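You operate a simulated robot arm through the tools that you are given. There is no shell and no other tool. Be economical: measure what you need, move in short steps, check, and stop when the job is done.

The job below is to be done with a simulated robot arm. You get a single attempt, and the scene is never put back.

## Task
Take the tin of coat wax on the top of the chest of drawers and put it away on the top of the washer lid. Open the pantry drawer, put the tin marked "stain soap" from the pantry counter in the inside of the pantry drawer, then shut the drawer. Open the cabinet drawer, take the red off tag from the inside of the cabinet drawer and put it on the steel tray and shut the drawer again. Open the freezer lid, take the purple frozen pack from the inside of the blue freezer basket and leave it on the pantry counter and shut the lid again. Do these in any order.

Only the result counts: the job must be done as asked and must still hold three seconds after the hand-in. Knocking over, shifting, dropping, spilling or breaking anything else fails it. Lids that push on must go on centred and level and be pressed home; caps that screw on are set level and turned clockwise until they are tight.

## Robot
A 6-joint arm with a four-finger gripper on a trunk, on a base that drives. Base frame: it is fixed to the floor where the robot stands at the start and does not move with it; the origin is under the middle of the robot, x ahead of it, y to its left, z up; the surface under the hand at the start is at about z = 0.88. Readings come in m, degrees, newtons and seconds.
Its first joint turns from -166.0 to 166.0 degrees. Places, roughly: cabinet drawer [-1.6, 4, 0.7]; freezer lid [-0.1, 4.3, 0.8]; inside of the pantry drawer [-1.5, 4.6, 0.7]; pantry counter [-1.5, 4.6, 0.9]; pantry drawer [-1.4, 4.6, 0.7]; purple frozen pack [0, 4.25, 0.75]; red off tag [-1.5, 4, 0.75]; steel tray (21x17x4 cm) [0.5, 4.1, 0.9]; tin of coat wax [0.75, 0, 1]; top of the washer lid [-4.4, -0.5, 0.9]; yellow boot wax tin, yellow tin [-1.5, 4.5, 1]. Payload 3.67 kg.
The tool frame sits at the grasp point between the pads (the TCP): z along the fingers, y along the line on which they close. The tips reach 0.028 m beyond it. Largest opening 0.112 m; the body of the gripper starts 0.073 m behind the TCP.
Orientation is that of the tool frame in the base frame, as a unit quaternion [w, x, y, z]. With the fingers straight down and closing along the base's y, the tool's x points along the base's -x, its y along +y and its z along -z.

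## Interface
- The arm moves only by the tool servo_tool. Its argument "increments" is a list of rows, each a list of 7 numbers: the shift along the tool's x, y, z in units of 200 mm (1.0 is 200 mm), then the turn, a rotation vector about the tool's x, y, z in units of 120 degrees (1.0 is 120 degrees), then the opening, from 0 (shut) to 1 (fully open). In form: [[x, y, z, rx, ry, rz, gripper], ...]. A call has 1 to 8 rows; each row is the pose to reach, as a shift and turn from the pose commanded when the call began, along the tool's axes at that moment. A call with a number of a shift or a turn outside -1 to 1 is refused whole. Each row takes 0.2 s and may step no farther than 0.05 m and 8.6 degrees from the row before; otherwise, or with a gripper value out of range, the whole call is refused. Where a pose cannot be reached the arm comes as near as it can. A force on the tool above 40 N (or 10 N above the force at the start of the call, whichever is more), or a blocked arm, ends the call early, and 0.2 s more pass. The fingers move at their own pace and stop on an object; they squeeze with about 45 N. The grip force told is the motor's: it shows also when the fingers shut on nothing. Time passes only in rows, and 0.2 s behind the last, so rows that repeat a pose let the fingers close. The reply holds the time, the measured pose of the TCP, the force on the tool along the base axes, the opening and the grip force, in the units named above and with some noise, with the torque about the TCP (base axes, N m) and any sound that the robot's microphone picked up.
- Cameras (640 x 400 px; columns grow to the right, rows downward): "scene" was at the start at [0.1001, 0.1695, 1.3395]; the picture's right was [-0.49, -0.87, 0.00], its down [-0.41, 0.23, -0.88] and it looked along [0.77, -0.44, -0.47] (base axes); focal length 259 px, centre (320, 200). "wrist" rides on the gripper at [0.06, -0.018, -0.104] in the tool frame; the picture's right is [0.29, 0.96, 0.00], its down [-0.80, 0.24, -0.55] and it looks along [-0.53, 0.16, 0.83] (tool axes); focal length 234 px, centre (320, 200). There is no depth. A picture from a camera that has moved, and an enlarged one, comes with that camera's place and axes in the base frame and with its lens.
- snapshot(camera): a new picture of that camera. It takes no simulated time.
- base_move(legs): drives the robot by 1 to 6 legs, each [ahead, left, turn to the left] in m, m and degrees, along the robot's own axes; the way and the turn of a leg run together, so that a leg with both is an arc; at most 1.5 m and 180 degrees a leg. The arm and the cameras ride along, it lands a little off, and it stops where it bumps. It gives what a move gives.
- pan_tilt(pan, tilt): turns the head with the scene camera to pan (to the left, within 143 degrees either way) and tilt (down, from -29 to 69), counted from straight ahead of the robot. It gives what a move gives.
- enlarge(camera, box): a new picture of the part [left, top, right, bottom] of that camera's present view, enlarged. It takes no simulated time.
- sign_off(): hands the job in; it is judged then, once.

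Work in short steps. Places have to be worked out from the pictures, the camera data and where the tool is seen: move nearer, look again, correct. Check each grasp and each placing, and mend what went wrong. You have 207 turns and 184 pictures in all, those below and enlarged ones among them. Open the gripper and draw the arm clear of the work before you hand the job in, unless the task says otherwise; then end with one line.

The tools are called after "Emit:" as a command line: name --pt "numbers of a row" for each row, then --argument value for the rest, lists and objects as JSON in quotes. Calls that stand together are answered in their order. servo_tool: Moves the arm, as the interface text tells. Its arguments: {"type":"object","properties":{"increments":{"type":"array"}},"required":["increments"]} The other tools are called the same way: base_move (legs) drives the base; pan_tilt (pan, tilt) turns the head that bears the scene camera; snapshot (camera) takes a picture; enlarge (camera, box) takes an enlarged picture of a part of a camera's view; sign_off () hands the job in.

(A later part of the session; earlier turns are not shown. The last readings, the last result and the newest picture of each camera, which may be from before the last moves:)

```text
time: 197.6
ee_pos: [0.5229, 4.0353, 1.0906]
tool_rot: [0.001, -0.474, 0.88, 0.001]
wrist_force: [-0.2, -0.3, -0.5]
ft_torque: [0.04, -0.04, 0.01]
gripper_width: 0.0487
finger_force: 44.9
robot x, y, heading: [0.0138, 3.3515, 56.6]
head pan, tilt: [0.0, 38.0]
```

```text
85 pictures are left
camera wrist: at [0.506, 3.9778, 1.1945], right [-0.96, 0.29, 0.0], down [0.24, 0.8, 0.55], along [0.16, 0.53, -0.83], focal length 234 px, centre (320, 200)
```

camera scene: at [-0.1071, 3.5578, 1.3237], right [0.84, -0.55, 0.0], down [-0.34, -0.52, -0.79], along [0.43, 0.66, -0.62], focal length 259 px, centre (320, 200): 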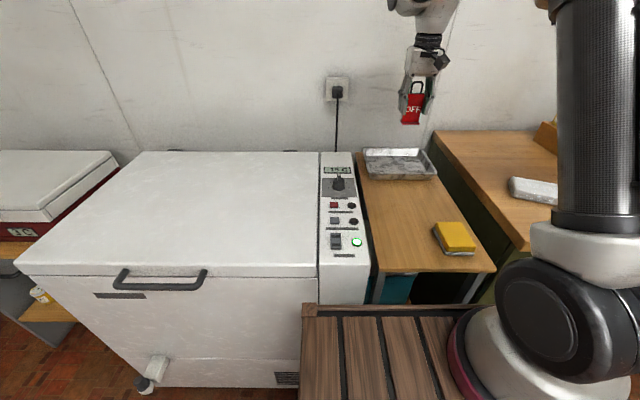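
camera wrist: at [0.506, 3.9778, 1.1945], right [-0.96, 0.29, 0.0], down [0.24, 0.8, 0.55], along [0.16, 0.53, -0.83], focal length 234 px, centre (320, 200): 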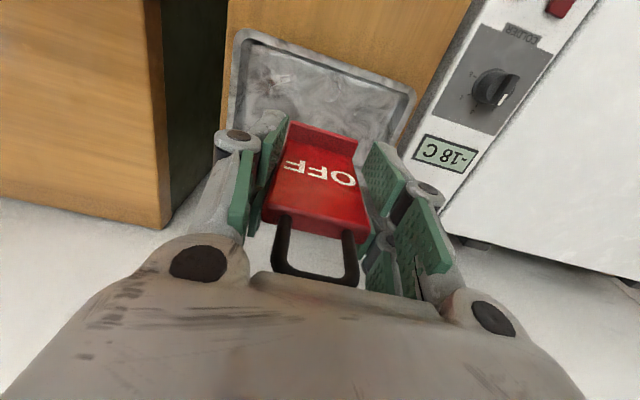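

The tray rim triangulates to z≈0.85 with its centre about (0.567, 4.078). I move there and lower to z≈0.95.

Emit:
servo_tool --pt "-0.15 -0.02 0 0 0 0 0.2" --pt "-0.3 -0.05 0.1 0 0 0 0.2" --pt "-0.3 -0.05 0.3 0 0 0 0.2" --pt "-0.3 -0.05 0.5 0 0 0 0.2" --pt "-0.3 -0.05 0.7 0 0 0 0.2"

Emit:
enlarge --camera "scene" --box '[320, 75, 480, 175]'

Emit:
snapshot --camera "wrist"

```text
time: 198.8
ee_pos: [0.5671, 4.0786, 0.9507]
tool_rot: [0.0, -0.475, 0.88, 0.0]
wrist_force: [0.0, -0.1, 0.1]
ft_torque: [0.0, -0.03, -0.02]
gripper_width: 0.0486
finger_force: 44.7
robot x, y, heading: [0.0111, 3.3527, 56.9]
head pan, tilt: [0.0, 38.0]
```

```text
4.00 times, centred on (400, 125) of scene
camera zoom: at [-0.1071, 3.5579, 1.3237], right [0.84, -0.55, 0.0], down [-0.34, -0.52, -0.79], along [0.43, 0.66, -0.62], focal length 1035 px, centre (0, 500)
```

zoom: 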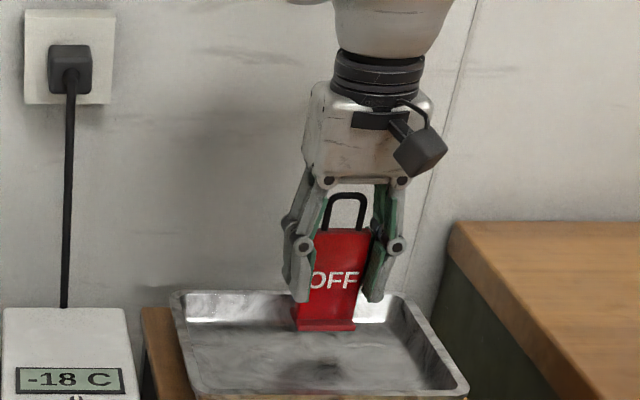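

```text
83 pictures are left
camera wrist: at [0.5501, 4.019, 1.0544], right [-0.96, 0.29, 0.0], down [0.24, 0.8, 0.56], along [0.16, 0.53, -0.83], focal length 234 px, centre (320, 200)
```

wrist: 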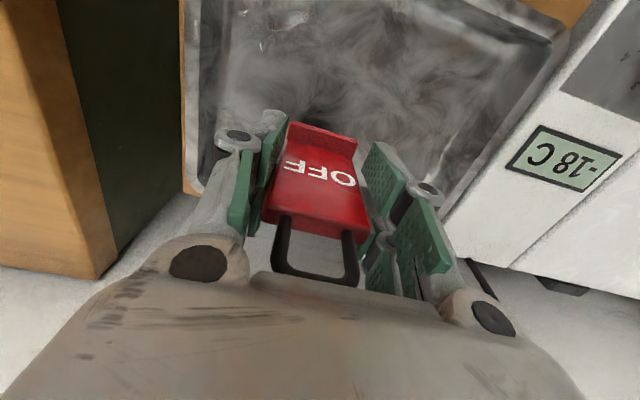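

Tag is over the middle of the tray (its shadow shows mid-tray). I lower in 1 cm rows until contact.

Emit:
servo_tool --pt "0 0 0.05 0 0 0 0.2" --pt "0 0 0.1 0 0 0 0.2" --pt "0 0 0.15 0 0 0 0.2" --pt "0 0 0.2 0 0 0 0.2" --pt "0 0 0.24 0 0 0 0.2" --pt "0 0 0.28 0 0 0 0.2" --pt "0 0 0.32 0 0 0 0.2" --pt "0 0 0.36 0 0 0 0.2"

Emit:
enlarge --camera "scene" --box '[320, 95, 480, 195]'

```text
time: 199.8
ee_pos: [0.5681, 4.0824, 0.9184]
tool_rot: [0.005, -0.475, 0.88, 0.002]
wrist_force: [0.6, 0.5, 13.7]
ft_torque: [0.08, 0.02, 0.0]
gripper_width: 0.0486
finger_force: 44.5
robot x, y, heading: [0.0161, 3.3543, 56.9]
head pan, tilt: [0.0, 38.0]
stopped in row 5: the force on the tool passed its limit at 44 N (the readings are from after the stop); the commanded pose is now the measured one
```

```text
4.00 times, centred on (400, 145) of scene
camera zoom: at [-0.1072, 3.5577, 1.3237], right [0.84, -0.55, 0.0], down [-0.34, -0.52, -0.79], along [0.43, 0.66, -0.62], focal length 1035 px, centre (0, 420)
```

zoom: 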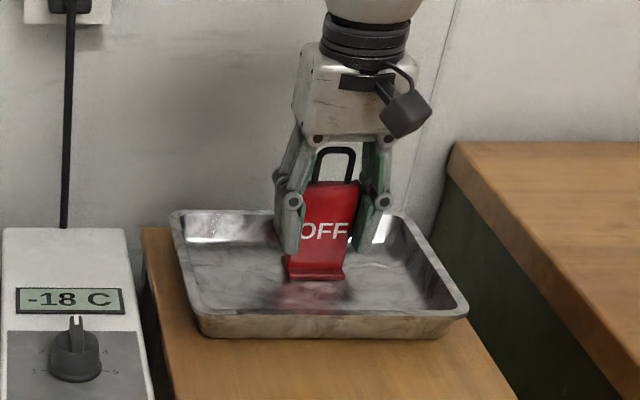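

The tag rests on the tray floor. I open (to ~75 mm) and rise straight up.

Emit:
servo_tool --pt "0 0 0 0 0 0 0.5" --pt "0 0 0 0 0 0 0.68" --pt "0 0 0 0 0 0 0.68" --pt "0 0 -0.15 0 0 0 0.68" --pt "0 0 -0.35 0 0 0 0.68" --pt "0 0 -0.6 0 0 0 0.68" --pt "0 0 -0.85 0 0 0 0.68"

Emit:
enlarge --camera "scene" --box '[320, 95, 480, 195]'

```text
time: 201.4
ee_pos: [0.5685, 4.078, 1.0882]
tool_rot: [0.004, -0.475, 0.88, 0.001]
wrist_force: [-0.7, 0.8, -0.3]
ft_torque: [-0.04, -0.01, 0.01]
gripper_width: 0.0764
finger_force: 0.1
robot x, y, heading: [0.0122, 3.3494, 56.6]
head pan, tilt: [0.0, 38.0]
```

```text
4.00 times, centred on (400, 145) of scene
camera zoom: at [-0.1067, 3.5584, 1.3237], right [0.84, -0.55, 0.0], down [-0.34, -0.52, -0.79], along [0.43, 0.66, -0.62], focal length 1035 px, centre (0, 420)
```

zoom: 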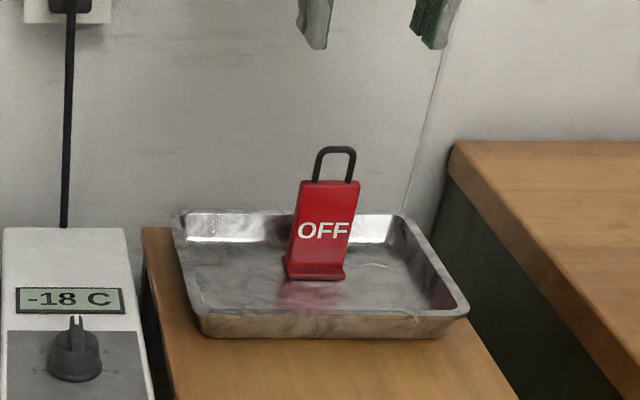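

The OFF tag stands on the steel tray. I retract the hand, drive back and turn to face the cabinet again.

Emit:
servo_tool --pt "0.24 0 0 0 0 0 0.3" --pt "0.48 0 0 0 0 0 0" --pt "0.72 0 0 0 0 0 0" --pt "0.96 0.0 0 0 0 0 0"

Emit:
base_move --legs '[[-0.38, 0.39, 0], [0, 0, 90.3]]'

Emit:
snapshot --camera "scene"

```text
time: 202.4
ee_pos: [0.4598, 3.9205, 1.0881]
tool_rot: [0.004, -0.475, 0.88, 0.001]
wrist_force: [0.7, 0.2, -1.3]
ft_torque: [-0.06, 0.03, 0.01]
gripper_width: 0.0002
finger_force: 35.8
robot x, y, heading: [0.013, 3.3523, 57.1]
head pan, tilt: [0.0, 38.0]
```

```text
time: 209.4
ee_pos: [-1.093, 3.7057, 1.0893]
tool_rot: [-0.002, 0.954, -0.299, -0.004]
wrist_force: [0.5, -0.2, 0.4]
ft_torque: [0.02, 0.0, -0.01]
gripper_width: 0.0001
finger_force: 35.5
robot x, y, heading: [-0.5354, 3.2443, 145.6]
head pan, tilt: [0.0, 38.0]
```

```text
80 pictures are left
camera scene: at [-0.7456, 3.1262, 1.3237], right [0.57, 0.82, 0.0], down [0.51, -0.35, -0.79], along [-0.65, 0.45, -0.62], focal length 259 px, centre (320, 200)
```

scene: 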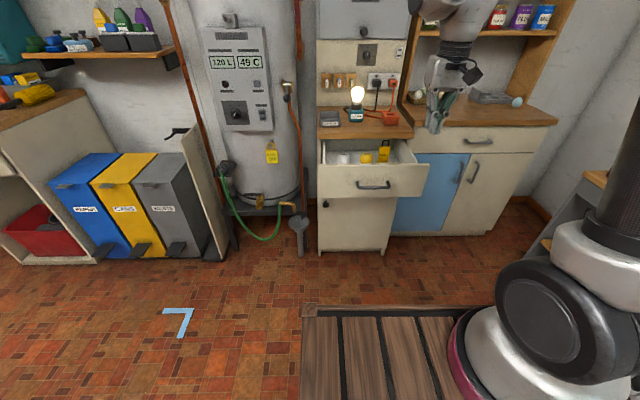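

Handle of the open drawer is at (-1.31, 3.78, 0.735). I drive 20 cm ahead, then tilt the shut hand 20° and place it before the bar.

Emit:
base_move --legs '[[0.2, 0, 1.4]]'

Emit:
servo_tool --pt "0.15 0.1 0.1 0 -0.06 0 0" --pt "0.3 0.2 0.2 0 -0.12 0 0" --pt "0.4 0.29 0.3 0 -0.167 0 0"

Emit:
snapshot --camera "wrist"

Emit:
snapshot --camera "scene"

```text
time: 211.0
ee_pos: [-1.2737, 3.8, 1.0884]
tool_rot: [-0.001, 0.958, -0.285, -0.004]
wrist_force: [-0.8, 0.6, 0.3]
ft_torque: [0.04, -0.01, 0.02]
gripper_width: 0.0002
finger_force: 36.1
robot x, y, heading: [-0.6999, 3.3575, 147.2]
head pan, tilt: [0.0, 38.0]
```

```text
time: 211.8
ee_pos: [-1.2388, 3.7102, 1.027]
tool_rot: [-0.051, 0.943, -0.281, -0.172]
wrist_force: [0.0, 0.8, 0.0]
ft_torque: [0.04, 0.02, -0.03]
gripper_width: 0.0
finger_force: 35.8
robot x, y, heading: [-0.703, 3.3556, 147.1]
head pan, tilt: [0.0, 38.0]
```

```text
79 pictures are left
camera wrist: at [-1.1505, 3.6757, 1.1037], right [-0.3, -0.95, -0.1], down [-0.59, 0.1, 0.8], along [-0.75, 0.3, -0.59], focal length 234 px, centre (320, 200)
```

wrist: 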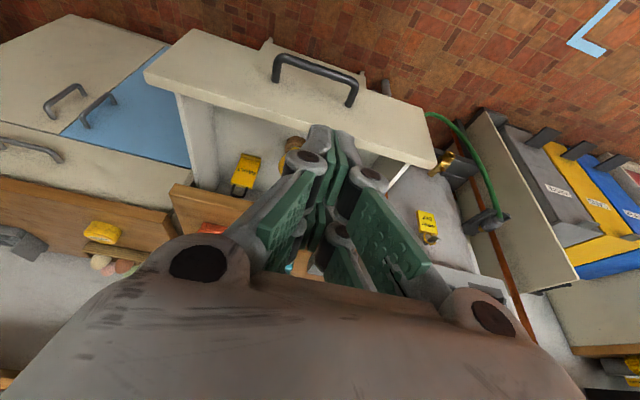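

```text
78 pictures are left
camera scene: at [-0.9095, 3.2325, 1.3237], right [0.55, 0.84, 0.0], down [0.52, -0.34, -0.79], along [-0.66, 0.43, -0.62], focal length 259 px, centre (320, 200)
```

scene: 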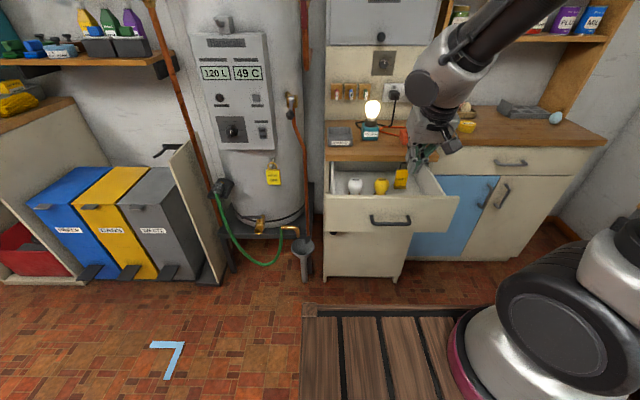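

The bar is 10 cm nearer the wall and 29 cm below. I lower the shut fingers to just in front of it.

Emit:
servo_tool --pt "0.025 -0.02 0.2 0 0 0 0" --pt "0.05 -0.04 0.4 0 0 0 0" --pt "0.075 -0.06 0.6 0 0 0 0" --pt "0.1 -0.075 0.8 0 0 0 0" --pt "0.125 -0.075 1.0 0 0 0 0"

Emit:
servo_tool --pt "0.025 0 0.2 0 0 0 0" --pt "0.05 0 0.38 0 0 0 0"

Emit:
enlarge --camera "scene" --box '[310, 130, 470, 230]'

```text
time: 213.0
ee_pos: [-1.2934, 3.7387, 0.8415]
tool_rot: [-0.069, 0.939, -0.298, -0.155]
wrist_force: [0.1, -3.0, -0.2]
ft_torque: [0.28, 0.03, -0.03]
gripper_width: 0.0
finger_force: 36.0
out of reach, approached as far as the arm can: row 2, 3, 4, 5
robot x, y, heading: [-0.7062, 3.3531, 146.9]
head pan, tilt: [0.0, 38.0]
```

```text
time: 213.6
ee_pos: [-1.3067, 3.7157, 0.7751]
tool_rot: [-0.067, 0.94, -0.288, -0.171]
wrist_force: [-0.4, 0.1, 0.0]
ft_torque: [0.02, 0.01, 0.04]
gripper_width: 0.0
finger_force: 35.8
out of reach, approached as far as the arm can: row 1, 2
robot x, y, heading: [-0.7023, 3.3559, 146.8]
head pan, tilt: [0.0, 38.0]
stopped in row 2: the force on the tool passed its limit at 116 N (the readings are from after the stop); the commanded pose is now the measured one
```

```text
4.00 times, centred on (390, 180) of scene
camera zoom: at [-0.9091, 3.2323, 1.3237], right [0.55, 0.84, 0.0], down [0.52, -0.34, -0.79], along [-0.66, 0.43, -0.62], focal length 1035 px, centre (40, 280)
```

zoom: 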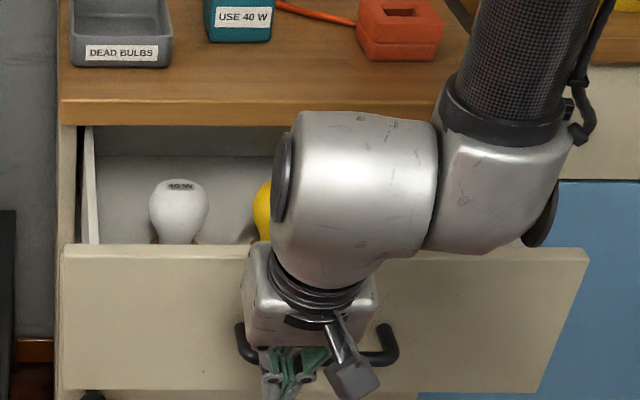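

A brief contact spike stopped the move; the reading is zero again. I check the wrist view to see where the fingers are relative to the bar.

Emit:
snapshot --camera "wrist"

Emit:
snapshot --camera "scene"

```text
76 pictures are left
camera wrist: at [-1.2201, 3.6772, 0.8516], right [-0.32, -0.94, -0.13], down [-0.6, 0.09, 0.8], along [-0.74, 0.33, -0.59], focal length 234 px, centre (320, 200)
```

wrist: 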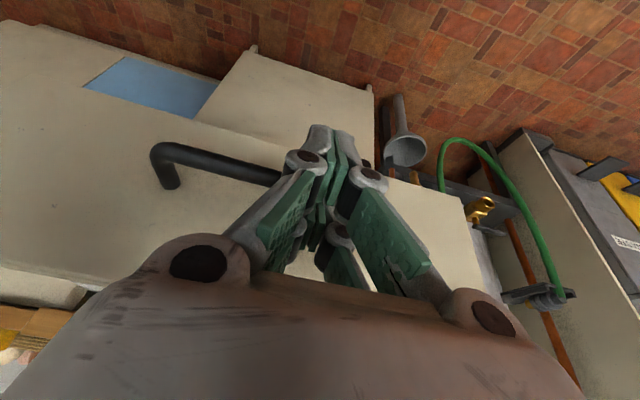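

```text
75 pictures are left
camera scene: at [-0.9091, 3.2323, 1.3237], right [0.55, 0.84, 0.0], down [0.52, -0.34, -0.79], along [-0.66, 0.43, -0.62], focal length 259 px, centre (320, 200)
```

scene: 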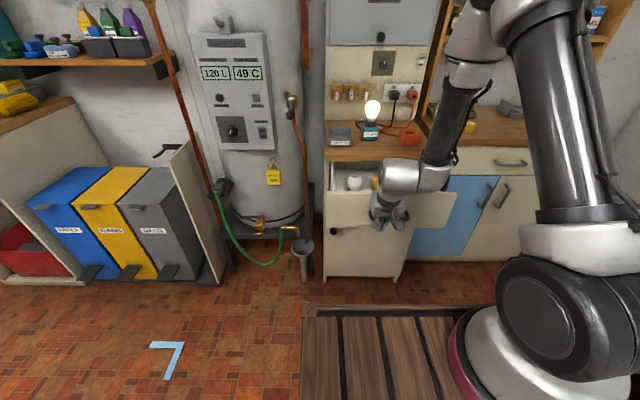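

Fingers are in front of the bar. I push the drawer in by driving ahead in short legs.

Emit:
base_move --legs '[[0.08, 0, 0]]'

Emit:
base_move --legs '[[0.07, 0, 0]]'

Emit:
snapshot --camera "scene"

```text
time: 214.6
ee_pos: [-1.3743, 3.7583, 0.7749]
tool_rot: [-0.067, 0.94, -0.287, -0.171]
wrist_force: [0.2, -0.1, 0.0]
ft_torque: [0.0, -0.02, -0.01]
gripper_width: 0.0
finger_force: 35.6
robot x, y, heading: [-0.7706, 3.3976, 147.0]
head pan, tilt: [0.0, 38.0]
```

```text
time: 215.7
ee_pos: [-1.4361, 3.7974, 0.7751]
tool_rot: [-0.067, 0.94, -0.287, -0.171]
wrist_force: [-0.3, 0.2, 0.5]
ft_torque: [0.0, -0.02, 0.03]
gripper_width: 0.0
finger_force: 36.0
robot x, y, heading: [-0.8328, 3.4382, 146.9]
head pan, tilt: [0.0, 38.0]
```

```text
74 pictures are left
camera scene: at [-1.0373, 3.3152, 1.3237], right [0.54, 0.84, 0.0], down [0.52, -0.34, -0.79], along [-0.66, 0.43, -0.62], focal length 259 px, centre (320, 200)
```

scene: 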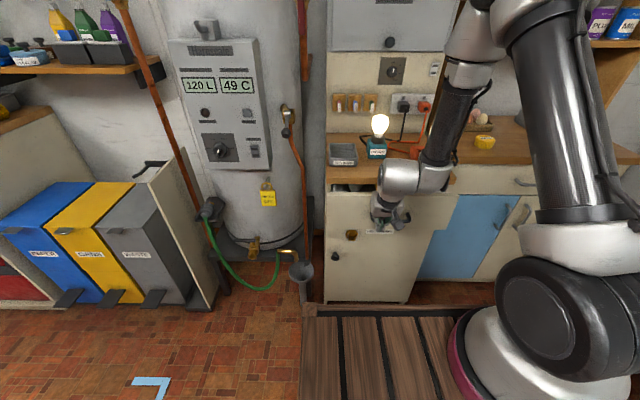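

About 7 cm to go.

Emit:
base_move --legs '[[0.05, 0, 0]]'

Emit:
base_move --legs '[[0.05, 0, 0]]'

Emit:
enlarge --camera "scene" --box '[310, 150, 470, 250]'

```text
time: 216.6
ee_pos: [-1.4784, 3.8234, 0.7739]
tool_rot: [-0.066, 0.941, -0.286, -0.17]
wrist_force: [0.1, -0.6, 0.8]
ft_torque: [-0.01, 0.0, 0.0]
gripper_width: 0.0001
finger_force: 35.8
robot x, y, heading: [-0.8728, 3.4666, 147.1]
head pan, tilt: [0.0, 38.0]
```

```text
time: 217.4
ee_pos: [-1.4941, 3.8347, 0.7741]
tool_rot: [-0.065, 0.941, -0.286, -0.167]
wrist_force: [10.0, -2.0, 22.0]
ft_torque: [0.15, 0.23, -0.21]
gripper_width: 0.0061
finger_force: 35.8
robot x, y, heading: [-0.8898, 3.4756, 146.9]
head pan, tilt: [0.0, 38.0]
stopped in leg 1: the force on the tool passed its limit at 75 N (the readings are from after the stop); the commanded pose is now the measured one
```

```text
4.00 times, centred on (390, 200) of scene
camera zoom: at [-1.0987, 3.3551, 1.3238], right [0.54, 0.84, 0.0], down [0.52, -0.33, -0.79], along [-0.66, 0.43, -0.62], focal length 1035 px, centre (40, 200)
```

zoom: 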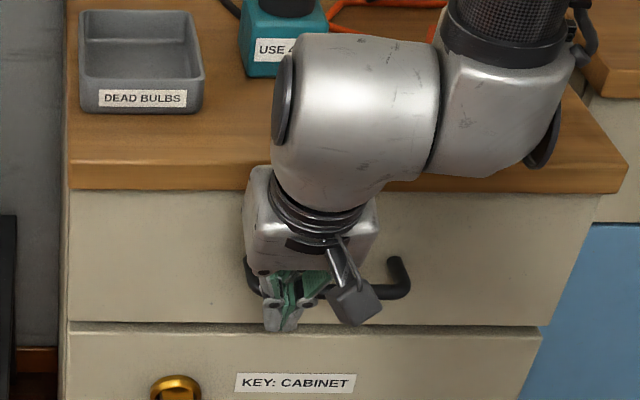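

It stopped firmly with the handle back at its closed position within a centimetre. I withdraw the hand outward and up and view the front to verify.

Emit:
servo_tool --pt "0.15 0 0 0 0 0 0" --pt "0.3 0 -0.05 0 0 0 0" --pt "0.35 0 -0.25 0 0 0 0" --pt "0.35 0 -0.5 0 0 0 0" --pt "0.35 0 -0.75 0 0 0 0" --pt "0.35 0 -1.0 0 0 0 0"

Emit:
base_move --legs '[[-0.15, 0, 0]]'

Emit:
enlarge --camera "scene" --box '[310, 120, 470, 220]'

```text
time: 218.8
ee_pos: [-1.4578, 3.8232, 0.9028]
tool_rot: [-0.038, 0.942, -0.283, -0.178]
wrist_force: [-0.9, 1.4, -0.6]
ft_torque: [-0.06, 0.01, -0.01]
gripper_width: 0.0002
finger_force: 35.6
out of reach, approached as far as the arm can: row 1, 2, 3, 4, 5, 6
robot x, y, heading: [-0.8928, 3.4761, 147.0]
head pan, tilt: [0.0, 38.0]
```

```text
time: 220.2
ee_pos: [-1.3319, 3.7426, 0.9021]
tool_rot: [-0.039, 0.942, -0.282, -0.18]
wrist_force: [0.4, 0.0, -0.3]
ft_torque: [0.01, 0.03, 0.0]
gripper_width: 0.0001
finger_force: 35.6
robot x, y, heading: [-0.7674, 3.3998, 147.4]
head pan, tilt: [0.0, 38.0]
```

```text
4.00 times, centred on (390, 170) of scene
camera zoom: at [-0.9748, 3.2748, 1.3237], right [0.54, 0.84, 0.0], down [0.52, -0.33, -0.79], along [-0.66, 0.43, -0.62], focal length 1035 px, centre (40, 320)
```

zoom: 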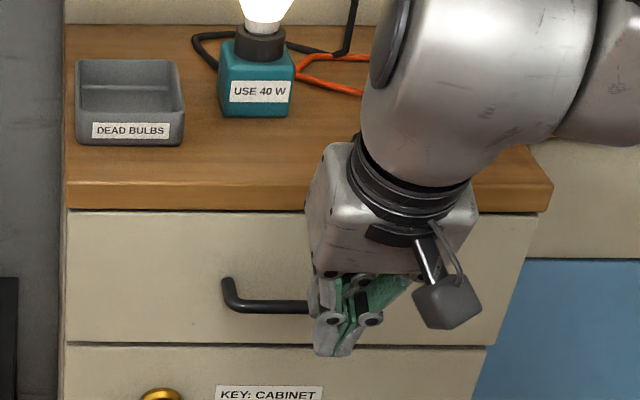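

I want to be certain it's fully shut, so I lift the hand aside and zoom in on the drawer's edges.

Emit:
servo_tool --pt "0.1 -0.2 -0.1 0 0 0 0" --pt "0.1 -0.4 -0.25 0 0 0 0" --pt "0.1 -0.6 -0.4 0 0.06 0 0" --pt "0.1 -0.8 -0.6 0 0.12 0 0" --pt "0.1 -1.0 -0.7 0 0.17 0 0"

Emit:
enlarge --camera "scene" --box '[320, 150, 416, 210]'

Emit:
enlarge --camera "scene" --box '[390, 150, 550, 250]'

```text
refused: row 4 steps farther than a row can; nothing moved
```

```text
6.67 times, centred on (368, 180) of scene
camera zoom: at [-0.9748, 3.2748, 1.3237], right [0.54, 0.84, 0.0], down [0.52, -0.33, -0.79], along [-0.66, 0.43, -0.62], focal length 1725 px, centre (0, 333)
```

zoom: 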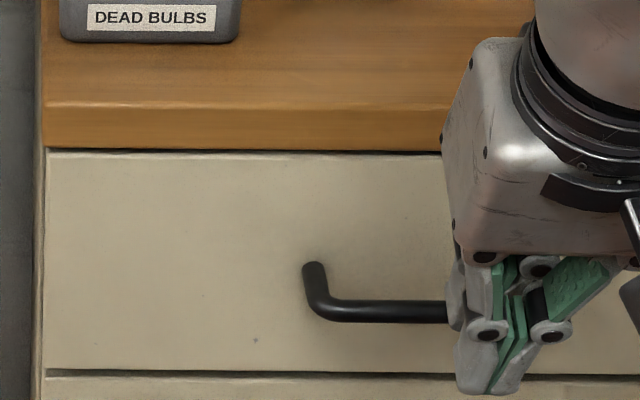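

```text
4.00 times, centred on (470, 200) of scene
camera zoom: at [-0.9748, 3.2748, 1.3237], right [0.54, 0.84, 0.0], down [0.52, -0.33, -0.79], along [-0.66, 0.43, -0.62], focal length 1035 px, centre (-280, 200)
```

zoom: 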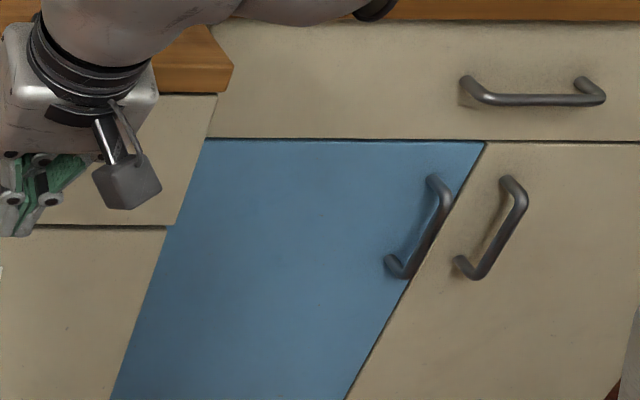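

The pantry drawer is flush. The cabinet drawer looks within ~5 mm; to be sure I give it one more centred push on the bar. I lower the shut fingers in front of the bar's middle.

Emit:
servo_tool --pt "0.05 -0.1 0.15 0 0 0 0" --pt "0.1 -0.2 0.35 0 0 0 0" --pt "0.15 -0.2 0.55 0 0 0 0" --pt "0.1 -0.2 0.7 0 0 0 0" --pt "-0.1 -0.2 0.75 0 0 0 0" --pt "-0.25 -0.2 0.8 0 0 0 0"

Emit:
snapshot --camera "wrist"

```text
time: 221.6
ee_pos: [-1.4286, 3.7847, 0.7734]
tool_rot: [-0.053, 0.938, -0.295, -0.174]
wrist_force: [0.7, -0.4, -0.5]
ft_torque: [0.0, 0.01, 0.02]
gripper_width: 0.0
finger_force: 35.9
out of reach, approached as far as the arm can: row 1, 2, 3, 4, 5, 6
robot x, y, heading: [-0.7722, 3.3978, 147.1]
head pan, tilt: [0.0, 38.0]
```

```text
69 pictures are left
camera wrist: at [-1.3403, 3.7466, 0.8497], right [-0.33, -0.94, -0.1], down [-0.58, 0.12, 0.8], along [-0.74, 0.32, -0.59], focal length 234 px, centre (320, 200)
```

wrist: 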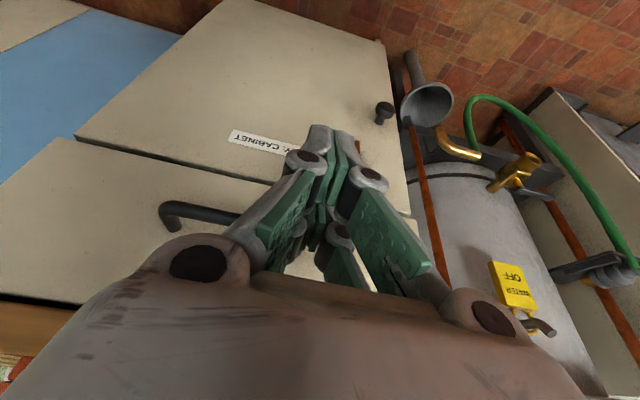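

Still at the bar's left end; I slide the base 5.5 cm right and push ahead.

Emit:
base_move --legs '[[0, -0.055, 0], [0.07, 0, 0]]'

Emit:
base_move --legs '[[0.05, 0, 0]]'

Emit:
enlarge --camera "scene" --box '[310, 150, 470, 250]'

```text
time: 223.1
ee_pos: [-1.4569, 3.8662, 0.7739]
tool_rot: [-0.052, 0.938, -0.295, -0.174]
wrist_force: [0.1, -0.4, -0.3]
ft_torque: [0.01, -0.02, -0.01]
gripper_width: 0.0001
finger_force: 35.7
robot x, y, heading: [-0.7986, 3.4851, 147.3]
head pan, tilt: [0.0, 38.0]
```

```text
time: 223.9
ee_pos: [-1.4654, 3.8729, 0.7738]
tool_rot: [-0.051, 0.939, -0.294, -0.172]
wrist_force: [10.8, -5.1, 18.0]
ft_torque: [0.19, 0.17, -0.06]
gripper_width: 0.0061
finger_force: 36.2
robot x, y, heading: [-0.8107, 3.4904, 147.2]
head pan, tilt: [0.0, 38.0]
stopped in leg 1: the force on the tool passed its limit at 69 N (the readings are from after the stop); the commanded pose is now the measured one
```

```text
4.00 times, centred on (390, 200) of scene
camera zoom: at [-1.0149, 3.3668, 1.3238], right [0.54, 0.84, 0.0], down [0.52, -0.33, -0.79], along [-0.66, 0.43, -0.62], focal length 1035 px, centre (40, 200)
```

zoom: 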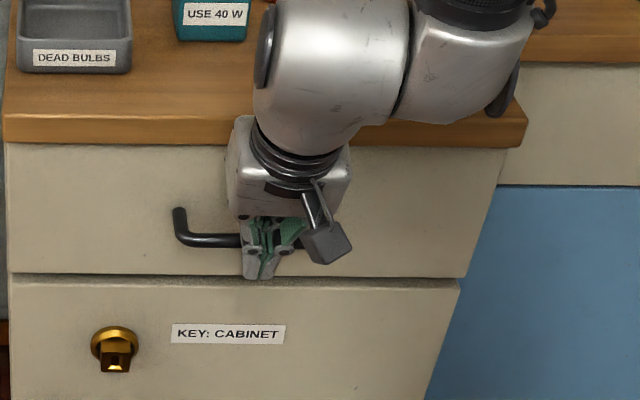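

The push stops hard at the same spot and the seam looks normal: cabinet drawer is shut. I withdraw, reverse 25 cm, and turn to the freezer.

Emit:
servo_tool --pt "0.2 0 0 0 0 0 0" --pt "0.3 0 -0.2 0 0 0 0" --pt "0.35 0 -0.4 0 0 0 0" --pt "0.4 0 -0.6 0 0.06 0 0" --pt "0.4 0 -0.8 0 0.12 0 0" --pt "0.4 0 -1.0 0 0.17 0 0"

Emit:
base_move --legs '[[-0.25, 0, 0], [0, 0, -90]]'

Emit:
pan_tilt --pan 0 --tilt 35

Emit:
snapshot --camera "scene"

Emit:
snapshot --camera "wrist"

```text
time: 224.3
ee_pos: [-1.4567, 3.868, 0.7714]
tool_rot: [-0.056, 0.939, -0.292, -0.173]
wrist_force: [0.0, -0.7, 0.5]
ft_torque: [0.04, 0.05, -0.04]
gripper_width: 0.0
finger_force: 35.4
out of reach, approached as far as the arm can: row 1
robot x, y, heading: [-0.8117, 3.4895, 147.2]
head pan, tilt: [0.0, 38.0]
stopped in row 1: the force on the tool passed its limit at 46 N (the readings are from after the stop); the commanded pose is now the measured one
```

```text
time: 229.9
ee_pos: [-0.2331, 4.009, 0.7726]
tool_rot: [0.162, -0.463, 0.867, 0.084]
wrist_force: [0.5, -0.1, 1.0]
ft_torque: [-0.02, -0.03, 0.02]
gripper_width: 0.0
finger_force: 35.4
robot x, y, heading: [-0.6033, 3.3553, 58.1]
head pan, tilt: [0.0, 38.0]
```

```text
time: 230.6
ee_pos: [-0.2346, 4.0087, 0.7721]
tool_rot: [0.162, -0.463, 0.868, 0.084]
wrist_force: [0.2, 1.2, -0.5]
ft_torque: [-0.02, 0.0, 0.0]
gripper_width: 0.0
finger_force: 35.9
robot x, y, heading: [-0.6065, 3.3603, 58.0]
head pan, tilt: [0.0, 35.0]
```

```text
67 pictures are left
camera scene: at [-0.7267, 3.5638, 1.3282], right [0.85, -0.53, 0.0], down [-0.3, -0.49, -0.82], along [0.43, 0.69, -0.57], focal length 259 px, centre (320, 200)
```

scene: 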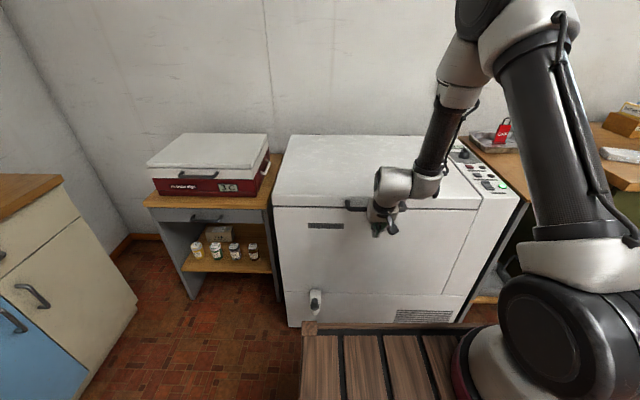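

```text
66 pictures are left
camera wrist: at [-0.2697, 3.9229, 0.8479], right [-0.94, 0.31, -0.11], down [0.1, 0.59, 0.8], along [0.31, 0.75, -0.59], focal length 234 px, centre (320, 200)
```

wrist: 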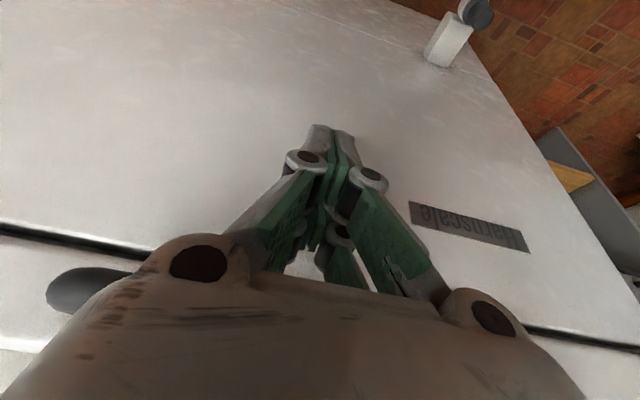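

The hand stayed low but touched nothing. Since the withdrawal was interrupted, I verify that the cabinet drawer is still shut.

Emit:
pan_tilt --pan 85 --tilt 30

Emit:
enlarge --camera "scene" --box '[220, 80, 480, 243]'

```text
time: 232.1
ee_pos: [-0.2327, 4.0075, 0.771]
tool_rot: [0.162, -0.463, 0.867, 0.084]
wrist_force: [0.4, 0.2, -0.4]
ft_torque: [-0.02, -0.02, 0.0]
gripper_width: 0.0002
finger_force: 35.5
robot x, y, heading: [-0.6056, 3.36, 57.9]
head pan, tilt: [85.0, 30.0]
```

```text
2.45 times, centred on (350, 162) of scene
camera zoom: at [-0.8456, 3.5437, 1.3361], right [0.6, 0.8, 0.0], down [0.4, -0.3, -0.87], along [-0.69, 0.52, -0.5], focal length 635 px, centre (246, 294)
```

zoom: 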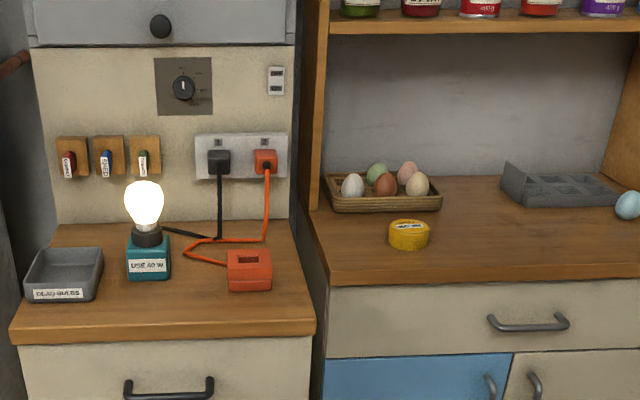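

Both drawers are shut. Now the freezer: I pull the hand out, raise and level it, then yaw -90° for gripping the lid's bar handle.

Emit:
servo_tool --pt "0.2 0 0 0 0 0 0.3" --pt "0.35 0 -0.2 0 0.06 0 0.36" --pt "0.4 0 -0.4 0 0.12 0 0.36" --pt "0.4 0 -0.62 0 0.17 0 0.36" --pt "0.4 0 -0.85 0 0.17 0 0.36"

Emit:
servo_tool --pt "0 0 0 0 0 -0.07 0.5" --pt "0 0 0 0 0 -0.14 0.5" --pt "0 0 0 0 0 -0.21 0.5" --pt "0 0 0 0 0 -0.28 0.5" --pt "0 0 0 0 0 -0.35 0.5" --pt "0 0 0 0 0 -0.42 0.5" --pt "0 0 0 0 0 -0.49 0.5" --pt "0 0 0 0 0 -0.56 0.5"

Emit:
pan_tilt --pan 0 --tilt 40

Emit:
snapshot --camera "scene"

Emit:
snapshot --camera "wrist"

```text
time: 233.3
ee_pos: [-0.3186, 3.8882, 0.8651]
tool_rot: [-0.007, -0.466, 0.884, 0.044]
wrist_force: [0.8, -0.2, -0.6]
ft_torque: [0.05, 0.1, -0.02]
gripper_width: 0.0404
finger_force: 0.0
out of reach, approached as far as the arm can: row 1, 3, 4, 5
robot x, y, heading: [-0.6017, 3.3588, 57.8]
head pan, tilt: [85.0, 30.0]
```

```text
time: 235.1
ee_pos: [-0.3216, 3.8861, 0.8651]
tool_rot: [-0.018, 0.879, -0.474, -0.039]
wrist_force: [0.1, -0.5, 0.3]
ft_torque: [0.01, -0.01, -0.02]
gripper_width: 0.0559
finger_force: 0.1
robot x, y, heading: [-0.6058, 3.3585, 57.8]
head pan, tilt: [85.0, 30.0]
```

```text
time: 236.7
ee_pos: [-0.3202, 3.8865, 0.8639]
tool_rot: [-0.019, 0.879, -0.476, -0.039]
wrist_force: [-0.8, -1.0, -0.9]
ft_torque: [-0.04, 0.0, 0.0]
gripper_width: 0.0561
finger_force: 0.0
robot x, y, heading: [-0.6047, 3.3562, 58.1]
head pan, tilt: [0.0, 40.0]
```

```text
64 pictures are left
camera scene: at [-0.7284, 3.5613, 1.3207], right [0.85, -0.53, 0.0], down [-0.34, -0.55, -0.77], along [0.41, 0.65, -0.64], focal length 259 px, centre (320, 200)
```

scene: 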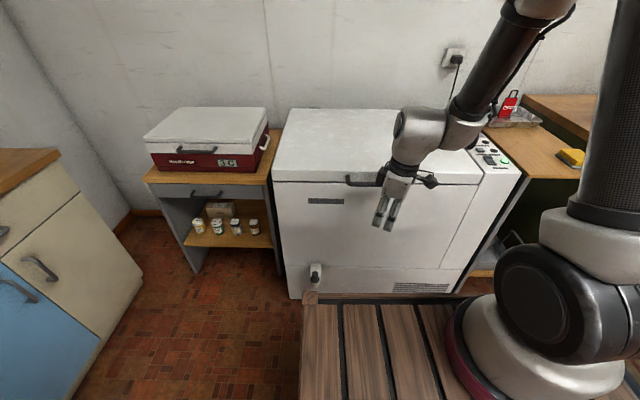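

```text
63 pictures are left
camera wrist: at [-0.2671, 3.8407, 0.964], right [-0.65, -0.76, -0.02], down [-0.61, 0.5, 0.62], along [-0.46, 0.41, -0.78], focal length 234 px, centre (320, 200)
```

wrist: 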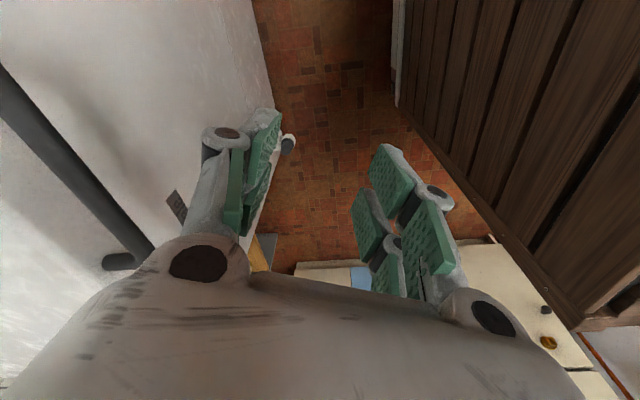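

The bar passes near (-0.22, 4.02, 0.835). I finish the yaw (24°) while rising 10 cm, then tilt toward the lid.

Emit:
servo_tool --pt "0 0 -0.18 0 0 -0.066 0.5" --pt "0 0 -0.36 0 0 -0.132 0.5" --pt "0 0 -0.55 0 0 -0.198 0.5"

Emit:
servo_tool --pt "0 0 0 0.07 0 0 0.5" --pt "0 0 0 0.14 0 0 0.5" --pt "0 0 0 0.21 0 0 0.5" --pt "0 0 0 0.28 0 0 0.5"

Emit:
snapshot --camera "wrist"

Emit:
enlarge --camera "scene" --box '[310, 130, 470, 230]'

```text
time: 237.5
ee_pos: [-0.3144, 3.8754, 0.9492]
tool_rot: [-0.043, 0.956, -0.283, -0.062]
wrist_force: [0.4, 0.5, -0.1]
ft_torque: [-0.07, 0.02, 0.0]
gripper_width: 0.0559
finger_force: 0.1
out of reach, approached as far as the arm can: row 1, 2, 3
robot x, y, heading: [-0.602, 3.3581, 58.2]
head pan, tilt: [0.0, 40.0]
```

```text
time: 238.5
ee_pos: [-0.2992, 3.9622, 1.0128]
tool_rot: [-0.307, 0.906, -0.29, 0.021]
wrist_force: [0.0, -0.8, -1.2]
ft_torque: [-0.04, 0.01, -0.01]
gripper_width: 0.056
finger_force: 0.0
out of reach, approached as far as the arm can: row 1, 2, 3, 4
robot x, y, heading: [-0.5978, 3.3596, 58.0]
head pan, tilt: [0.0, 40.0]
```

```text
62 pictures are left
camera wrist: at [-0.2606, 3.8875, 1.0988], right [-0.25, -0.77, -0.58], down [-0.91, -0.03, 0.42], along [-0.34, 0.64, -0.69], focal length 234 px, centre (320, 200)
```

wrist: 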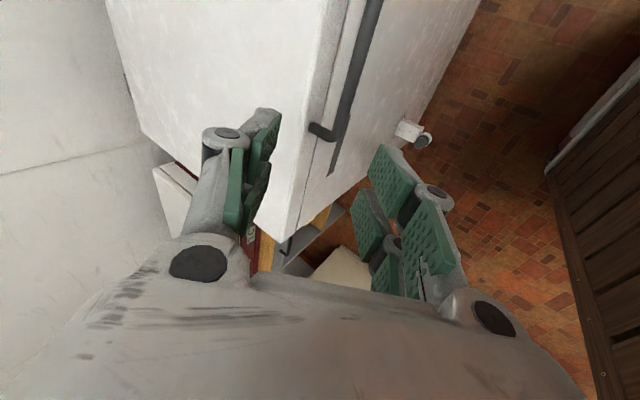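

```text
4.00 times, centred on (390, 180) of scene
camera zoom: at [-0.7283, 3.5614, 1.3207], right [0.85, -0.53, 0.0], down [-0.34, -0.55, -0.77], along [0.41, 0.65, -0.64], focal length 1035 px, centre (40, 280)
```

zoom: 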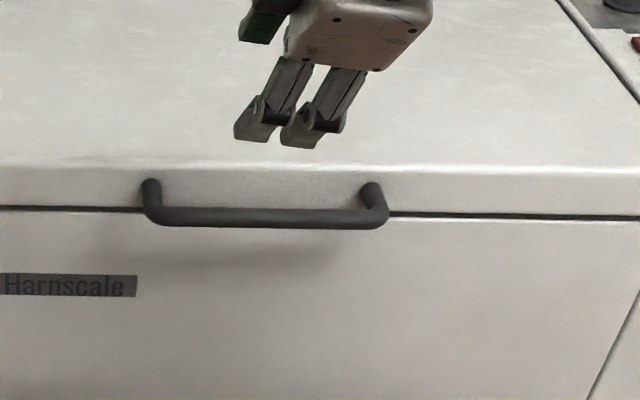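

Bar centre triangulates to (-0.217, 4.030, 0.83). I move sideways 6 cm and advance 11 cm along the tilted axis.

Emit:
servo_tool --pt "0.1 0.03 0.12 0 0 0 0.4" --pt "0.2 0.06 0.24 0 0 0 0.4" --pt "0.28 0.09 0.4 0 0 0 0.4" --pt "0.28 0.09 0.55 0 0 0 0.4"

Emit:
snapshot --camera "wrist"

Emit:
enlarge --camera "scene" --box '[310, 130, 470, 230]'

```text
time: 239.5
ee_pos: [-0.2743, 4.0102, 0.9305]
tool_rot: [-0.307, 0.903, -0.298, 0.048]
wrist_force: [-0.2, -1.1, 0.3]
ft_torque: [0.02, -0.02, -0.02]
gripper_width: 0.0449
finger_force: 0.0
out of reach, approached as far as the arm can: row 1, 2, 3, 4
robot x, y, heading: [-0.6045, 3.3615, 57.9]
head pan, tilt: [0.0, 40.0]
```

```text
60 pictures are left
camera wrist: at [-0.2427, 3.9335, 1.019], right [-0.25, -0.77, -0.59], down [-0.92, 0.01, 0.38], along [-0.29, 0.64, -0.71], focal length 234 px, centre (320, 200)
```

wrist: 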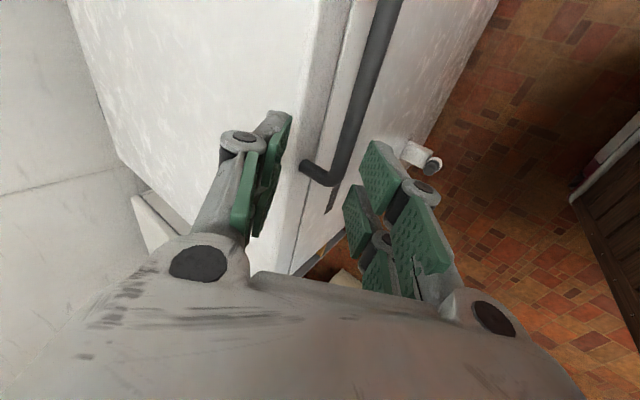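

```text
4.00 times, centred on (390, 180) of scene
camera zoom: at [-0.7285, 3.5609, 1.3207], right [0.85, -0.53, 0.0], down [-0.34, -0.54, -0.77], along [0.41, 0.65, -0.64], focal length 1035 px, centre (40, 280)
```

zoom: 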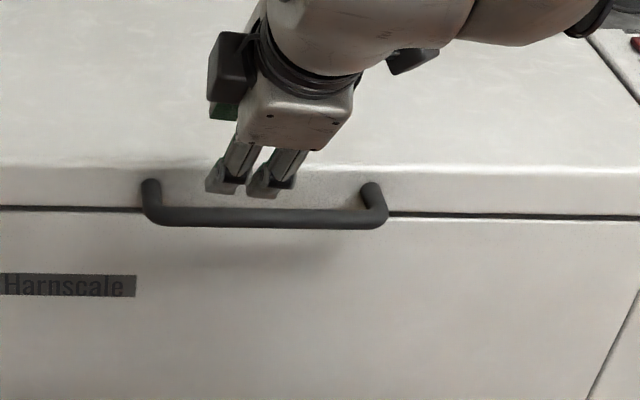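

Hand is 3.7 cm left of the bar's middle; I slide the base right by that and then advance 9 cm onto the bar with a 2 cm outward offset.

Emit:
base_move --legs '[[0, -0.037, 0]]'

Emit:
servo_tool --pt "0 0.1 0 0 0 0 0.4" --pt "0.02 0.1 0.15 0 0 0 0.4" --pt "0.03 0.1 0.3 0 0 0 0.4" --pt "0.03 0.1 0.43 0 0 0 0.4"

Emit:
snapshot --camera "wrist"

Emit:
enlarge --camera "scene" --box '[310, 130, 470, 230]'

```text
time: 240.4
ee_pos: [-0.2425, 3.9908, 0.9291]
tool_rot: [-0.306, 0.903, -0.298, 0.048]
wrist_force: [0.1, -1.0, -0.4]
ft_torque: [-0.03, 0.03, -0.03]
gripper_width: 0.0448
finger_force: 0.2
robot x, y, heading: [-0.5708, 3.3383, 57.8]
head pan, tilt: [0.0, 40.0]
```

```text
time: 241.4
ee_pos: [-0.2376, 4.0261, 0.8545]
tool_rot: [-0.304, 0.902, -0.302, 0.058]
wrist_force: [-0.1, 0.0, -0.2]
ft_torque: [-0.01, -0.01, 0.02]
gripper_width: 0.0447
finger_force: 0.1
out of reach, approached as far as the arm can: row 2, 3, 4
robot x, y, heading: [-0.5702, 3.337, 58.2]
head pan, tilt: [0.0, 40.0]
```

```text
58 pictures are left
camera wrist: at [-0.2085, 3.9511, 0.944], right [-0.25, -0.77, -0.58], down [-0.93, 0.03, 0.37], along [-0.27, 0.63, -0.73], focal length 234 px, centre (320, 200)
```

wrist: 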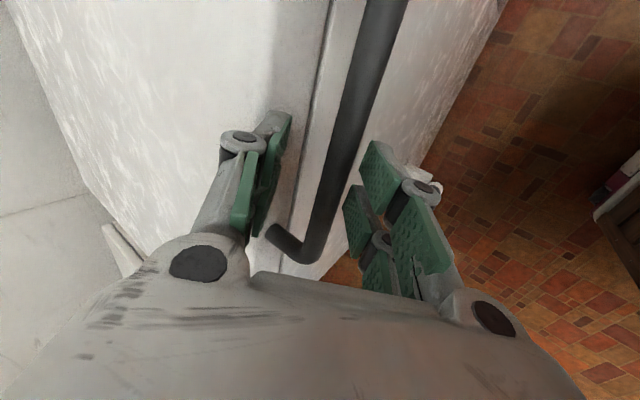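

```text
4.00 times, centred on (390, 180) of scene
camera zoom: at [-0.6976, 3.5415, 1.3207], right [0.85, -0.53, 0.0], down [-0.34, -0.54, -0.77], along [0.41, 0.65, -0.64], focal length 1035 px, centre (40, 280)
```

zoom: 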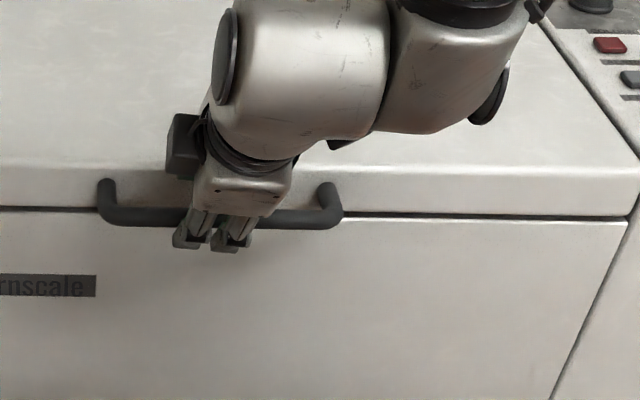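

The bar runs between the pads. I close on it.

Emit:
servo_tool --pt "0 0 0.03 0 0 0 0.2" --pt "0 0 0.03 0 0 0 0" --pt "0 0 0.03 0 0 0 0"

```text
time: 242.0
ee_pos: [-0.2465, 4.0284, 0.8471]
tool_rot: [-0.296, 0.906, -0.296, 0.052]
wrist_force: [3.4, -2.1, -4.6]
ft_torque: [-0.75, -0.93, 1.98]
gripper_width: 0.0182
finger_force: 45.1
out of reach, approached as far as the arm can: row 1, 2
robot x, y, heading: [-0.5697, 3.3338, 58.0]
head pan, tilt: [0.0, 40.0]
stopped in row 2: the force on the tool passed its limit at 48 N (the readings are from after the stop); the commanded pose is now the measured one
```

Gripped (18 mm bar). I lift the lid the first 10° along its arc.

Emit:
servo_tool --pt "-0.01 -0.075 -0.105 0 0 0 0" --pt "-0.02 -0.155 -0.205 0 0 0 0" --pt "-0.032 -0.24 -0.305 0 0 0 0" --pt "-0.043 -0.332 -0.4 0 0 0 0"

Emit:
snapshot --camera "scene"

```text
time: 242.8
ee_pos: [-0.2456, 4.0312, 0.9201]
tool_rot: [-0.293, 0.908, -0.295, 0.052]
wrist_force: [2.6, -4.0, -4.8]
ft_torque: [-0.94, -0.77, 2.23]
gripper_width: 0.018
finger_force: 44.6
robot x, y, heading: [-0.5709, 3.339, 58.3]
head pan, tilt: [0.0, 40.0]
stopped in row 4: the force on the tool passed its limit at 42 N (the readings are from after the stop); the commanded pose is now the measured one
```

```text
56 pictures are left
camera scene: at [-0.6976, 3.541, 1.3207], right [0.85, -0.53, 0.0], down [-0.34, -0.55, -0.77], along [0.41, 0.65, -0.64], focal length 259 px, centre (320, 200)
```

scene: 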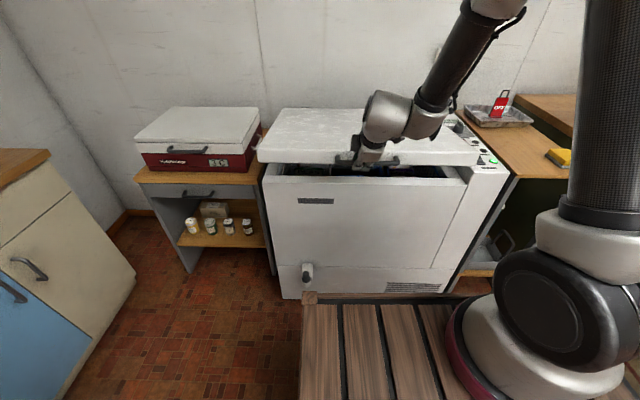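

The lid moves and nearly holds itself (few N). I continue more slowly, to about 19°.

Emit:
servo_tool --pt "-0.007 -0.053 -0.058 0 0 0 0" --pt "-0.013 -0.108 -0.112 0 0 0 0" --pt "-0.02 -0.164 -0.166 0 0 0 0" --pt "-0.026 -0.22 -0.22 0 0 0 0" --pt "-0.033 -0.278 -0.272 0 0 0 0" --pt "-0.04 -0.337 -0.322 0 0 0 0" --pt "-0.046 -0.398 -0.371 0 0 0 0" --pt "-0.053 -0.46 -0.418 0 0 0 0"

```text
time: 243.6
ee_pos: [-0.2434, 4.0351, 0.9592]
tool_rot: [-0.291, 0.908, -0.296, 0.052]
wrist_force: [1.0, -8.3, -2.7]
ft_torque: [-1.0, -0.98, 2.13]
gripper_width: 0.0178
finger_force: 44.9
robot x, y, heading: [-0.5722, 3.3415, 58.0]
head pan, tilt: [0.0, 40.0]
stopped in row 3: the force on the tool passed its limit at 44 N (the readings are from after the stop); the commanded pose is now the measured one
```

Moving the lid takes about 40 N at that speed. I try slower rows (6 mm each).

Emit:
servo_tool --pt "-0.003 -0.023 -0.023 0 0 0 0" --pt "-0.006 -0.047 -0.045 0 0 0 0" --pt "-0.009 -0.07 -0.068 0 0 0 0" --pt "-0.011 -0.094 -0.09 0 0 0 0" --pt "-0.014 -0.118 -0.113 0 0 0 0" --pt "-0.017 -0.142 -0.135 0 0 0 0" --pt "-0.02 -0.166 -0.157 0 0 0 0" --pt "-0.022 -0.19 -0.178 0 0 0 0"

```text
time: 244.7
ee_pos: [-0.2404, 4.0395, 0.9859]
tool_rot: [-0.29, 0.909, -0.295, 0.052]
wrist_force: [-0.6, -15.1, -0.7]
ft_torque: [-1.14, -1.3, 2.06]
gripper_width: 0.0179
finger_force: 45.0
robot x, y, heading: [-0.5728, 3.3382, 58.2]
head pan, tilt: [0.0, 40.0]
stopped in row 5: the force on the tool passed its limit at 42 N (the readings are from after the stop); the commanded pose is now the measured one
```

The lid seems friction-held; pulling force sits near the 40 N limit, and the limit rises with the force at the start of a call. I use a short call to preload without tripping.

Emit:
servo_tool --pt "-0.0025 -0.021 -0.0215 0 0 0 0" --pt "-0.005 -0.042 -0.043 0 0 0 0" --pt "-0.0075 -0.063 -0.0645 0 0 0 0" --pt "-0.0095 -0.08 -0.082 0 0 0 0"

```text
time: 245.7
ee_pos: [-0.2375, 4.0444, 1.0089]
tool_rot: [-0.291, 0.907, -0.299, 0.053]
wrist_force: [9.6, -26.7, 1.1]
ft_torque: [-0.85, -0.98, 1.84]
gripper_width: 0.0181
finger_force: 44.5
robot x, y, heading: [-0.5692, 3.3411, 58.2]
head pan, tilt: [0.0, 40.0]
```

Vertical load is almost nil; the stress is horizontal (too deep and leftward). I continue up 5 cm with no depth change and 1 cm to the right to relax it.

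Emit:
servo_tool --pt "0.02 -0.03 -0.04 0 0 0 0" --pt "0.03 -0.06 -0.083 0 0 0 0" --pt "0.03 -0.09 -0.125 0 0 0 0" --pt "0.03 -0.118 -0.166 0 0 0 0" --pt "0.03 -0.146 -0.207 0 0 0 0"

```text
time: 246.3
ee_pos: [-0.2353, 4.0488, 1.0279]
tool_rot: [-0.293, 0.909, -0.293, 0.049]
wrist_force: [10.5, 22.8, -7.8]
ft_torque: [-0.58, -1.43, 1.92]
gripper_width: 0.0178
finger_force: 44.8
robot x, y, heading: [-0.5738, 3.3383, 58.1]
head pan, tilt: [0.0, 40.0]
stopped in row 2: the force on the tool passed its limit at 50 N (the readings are from after the stop); the commanded pose is now the measured one
```

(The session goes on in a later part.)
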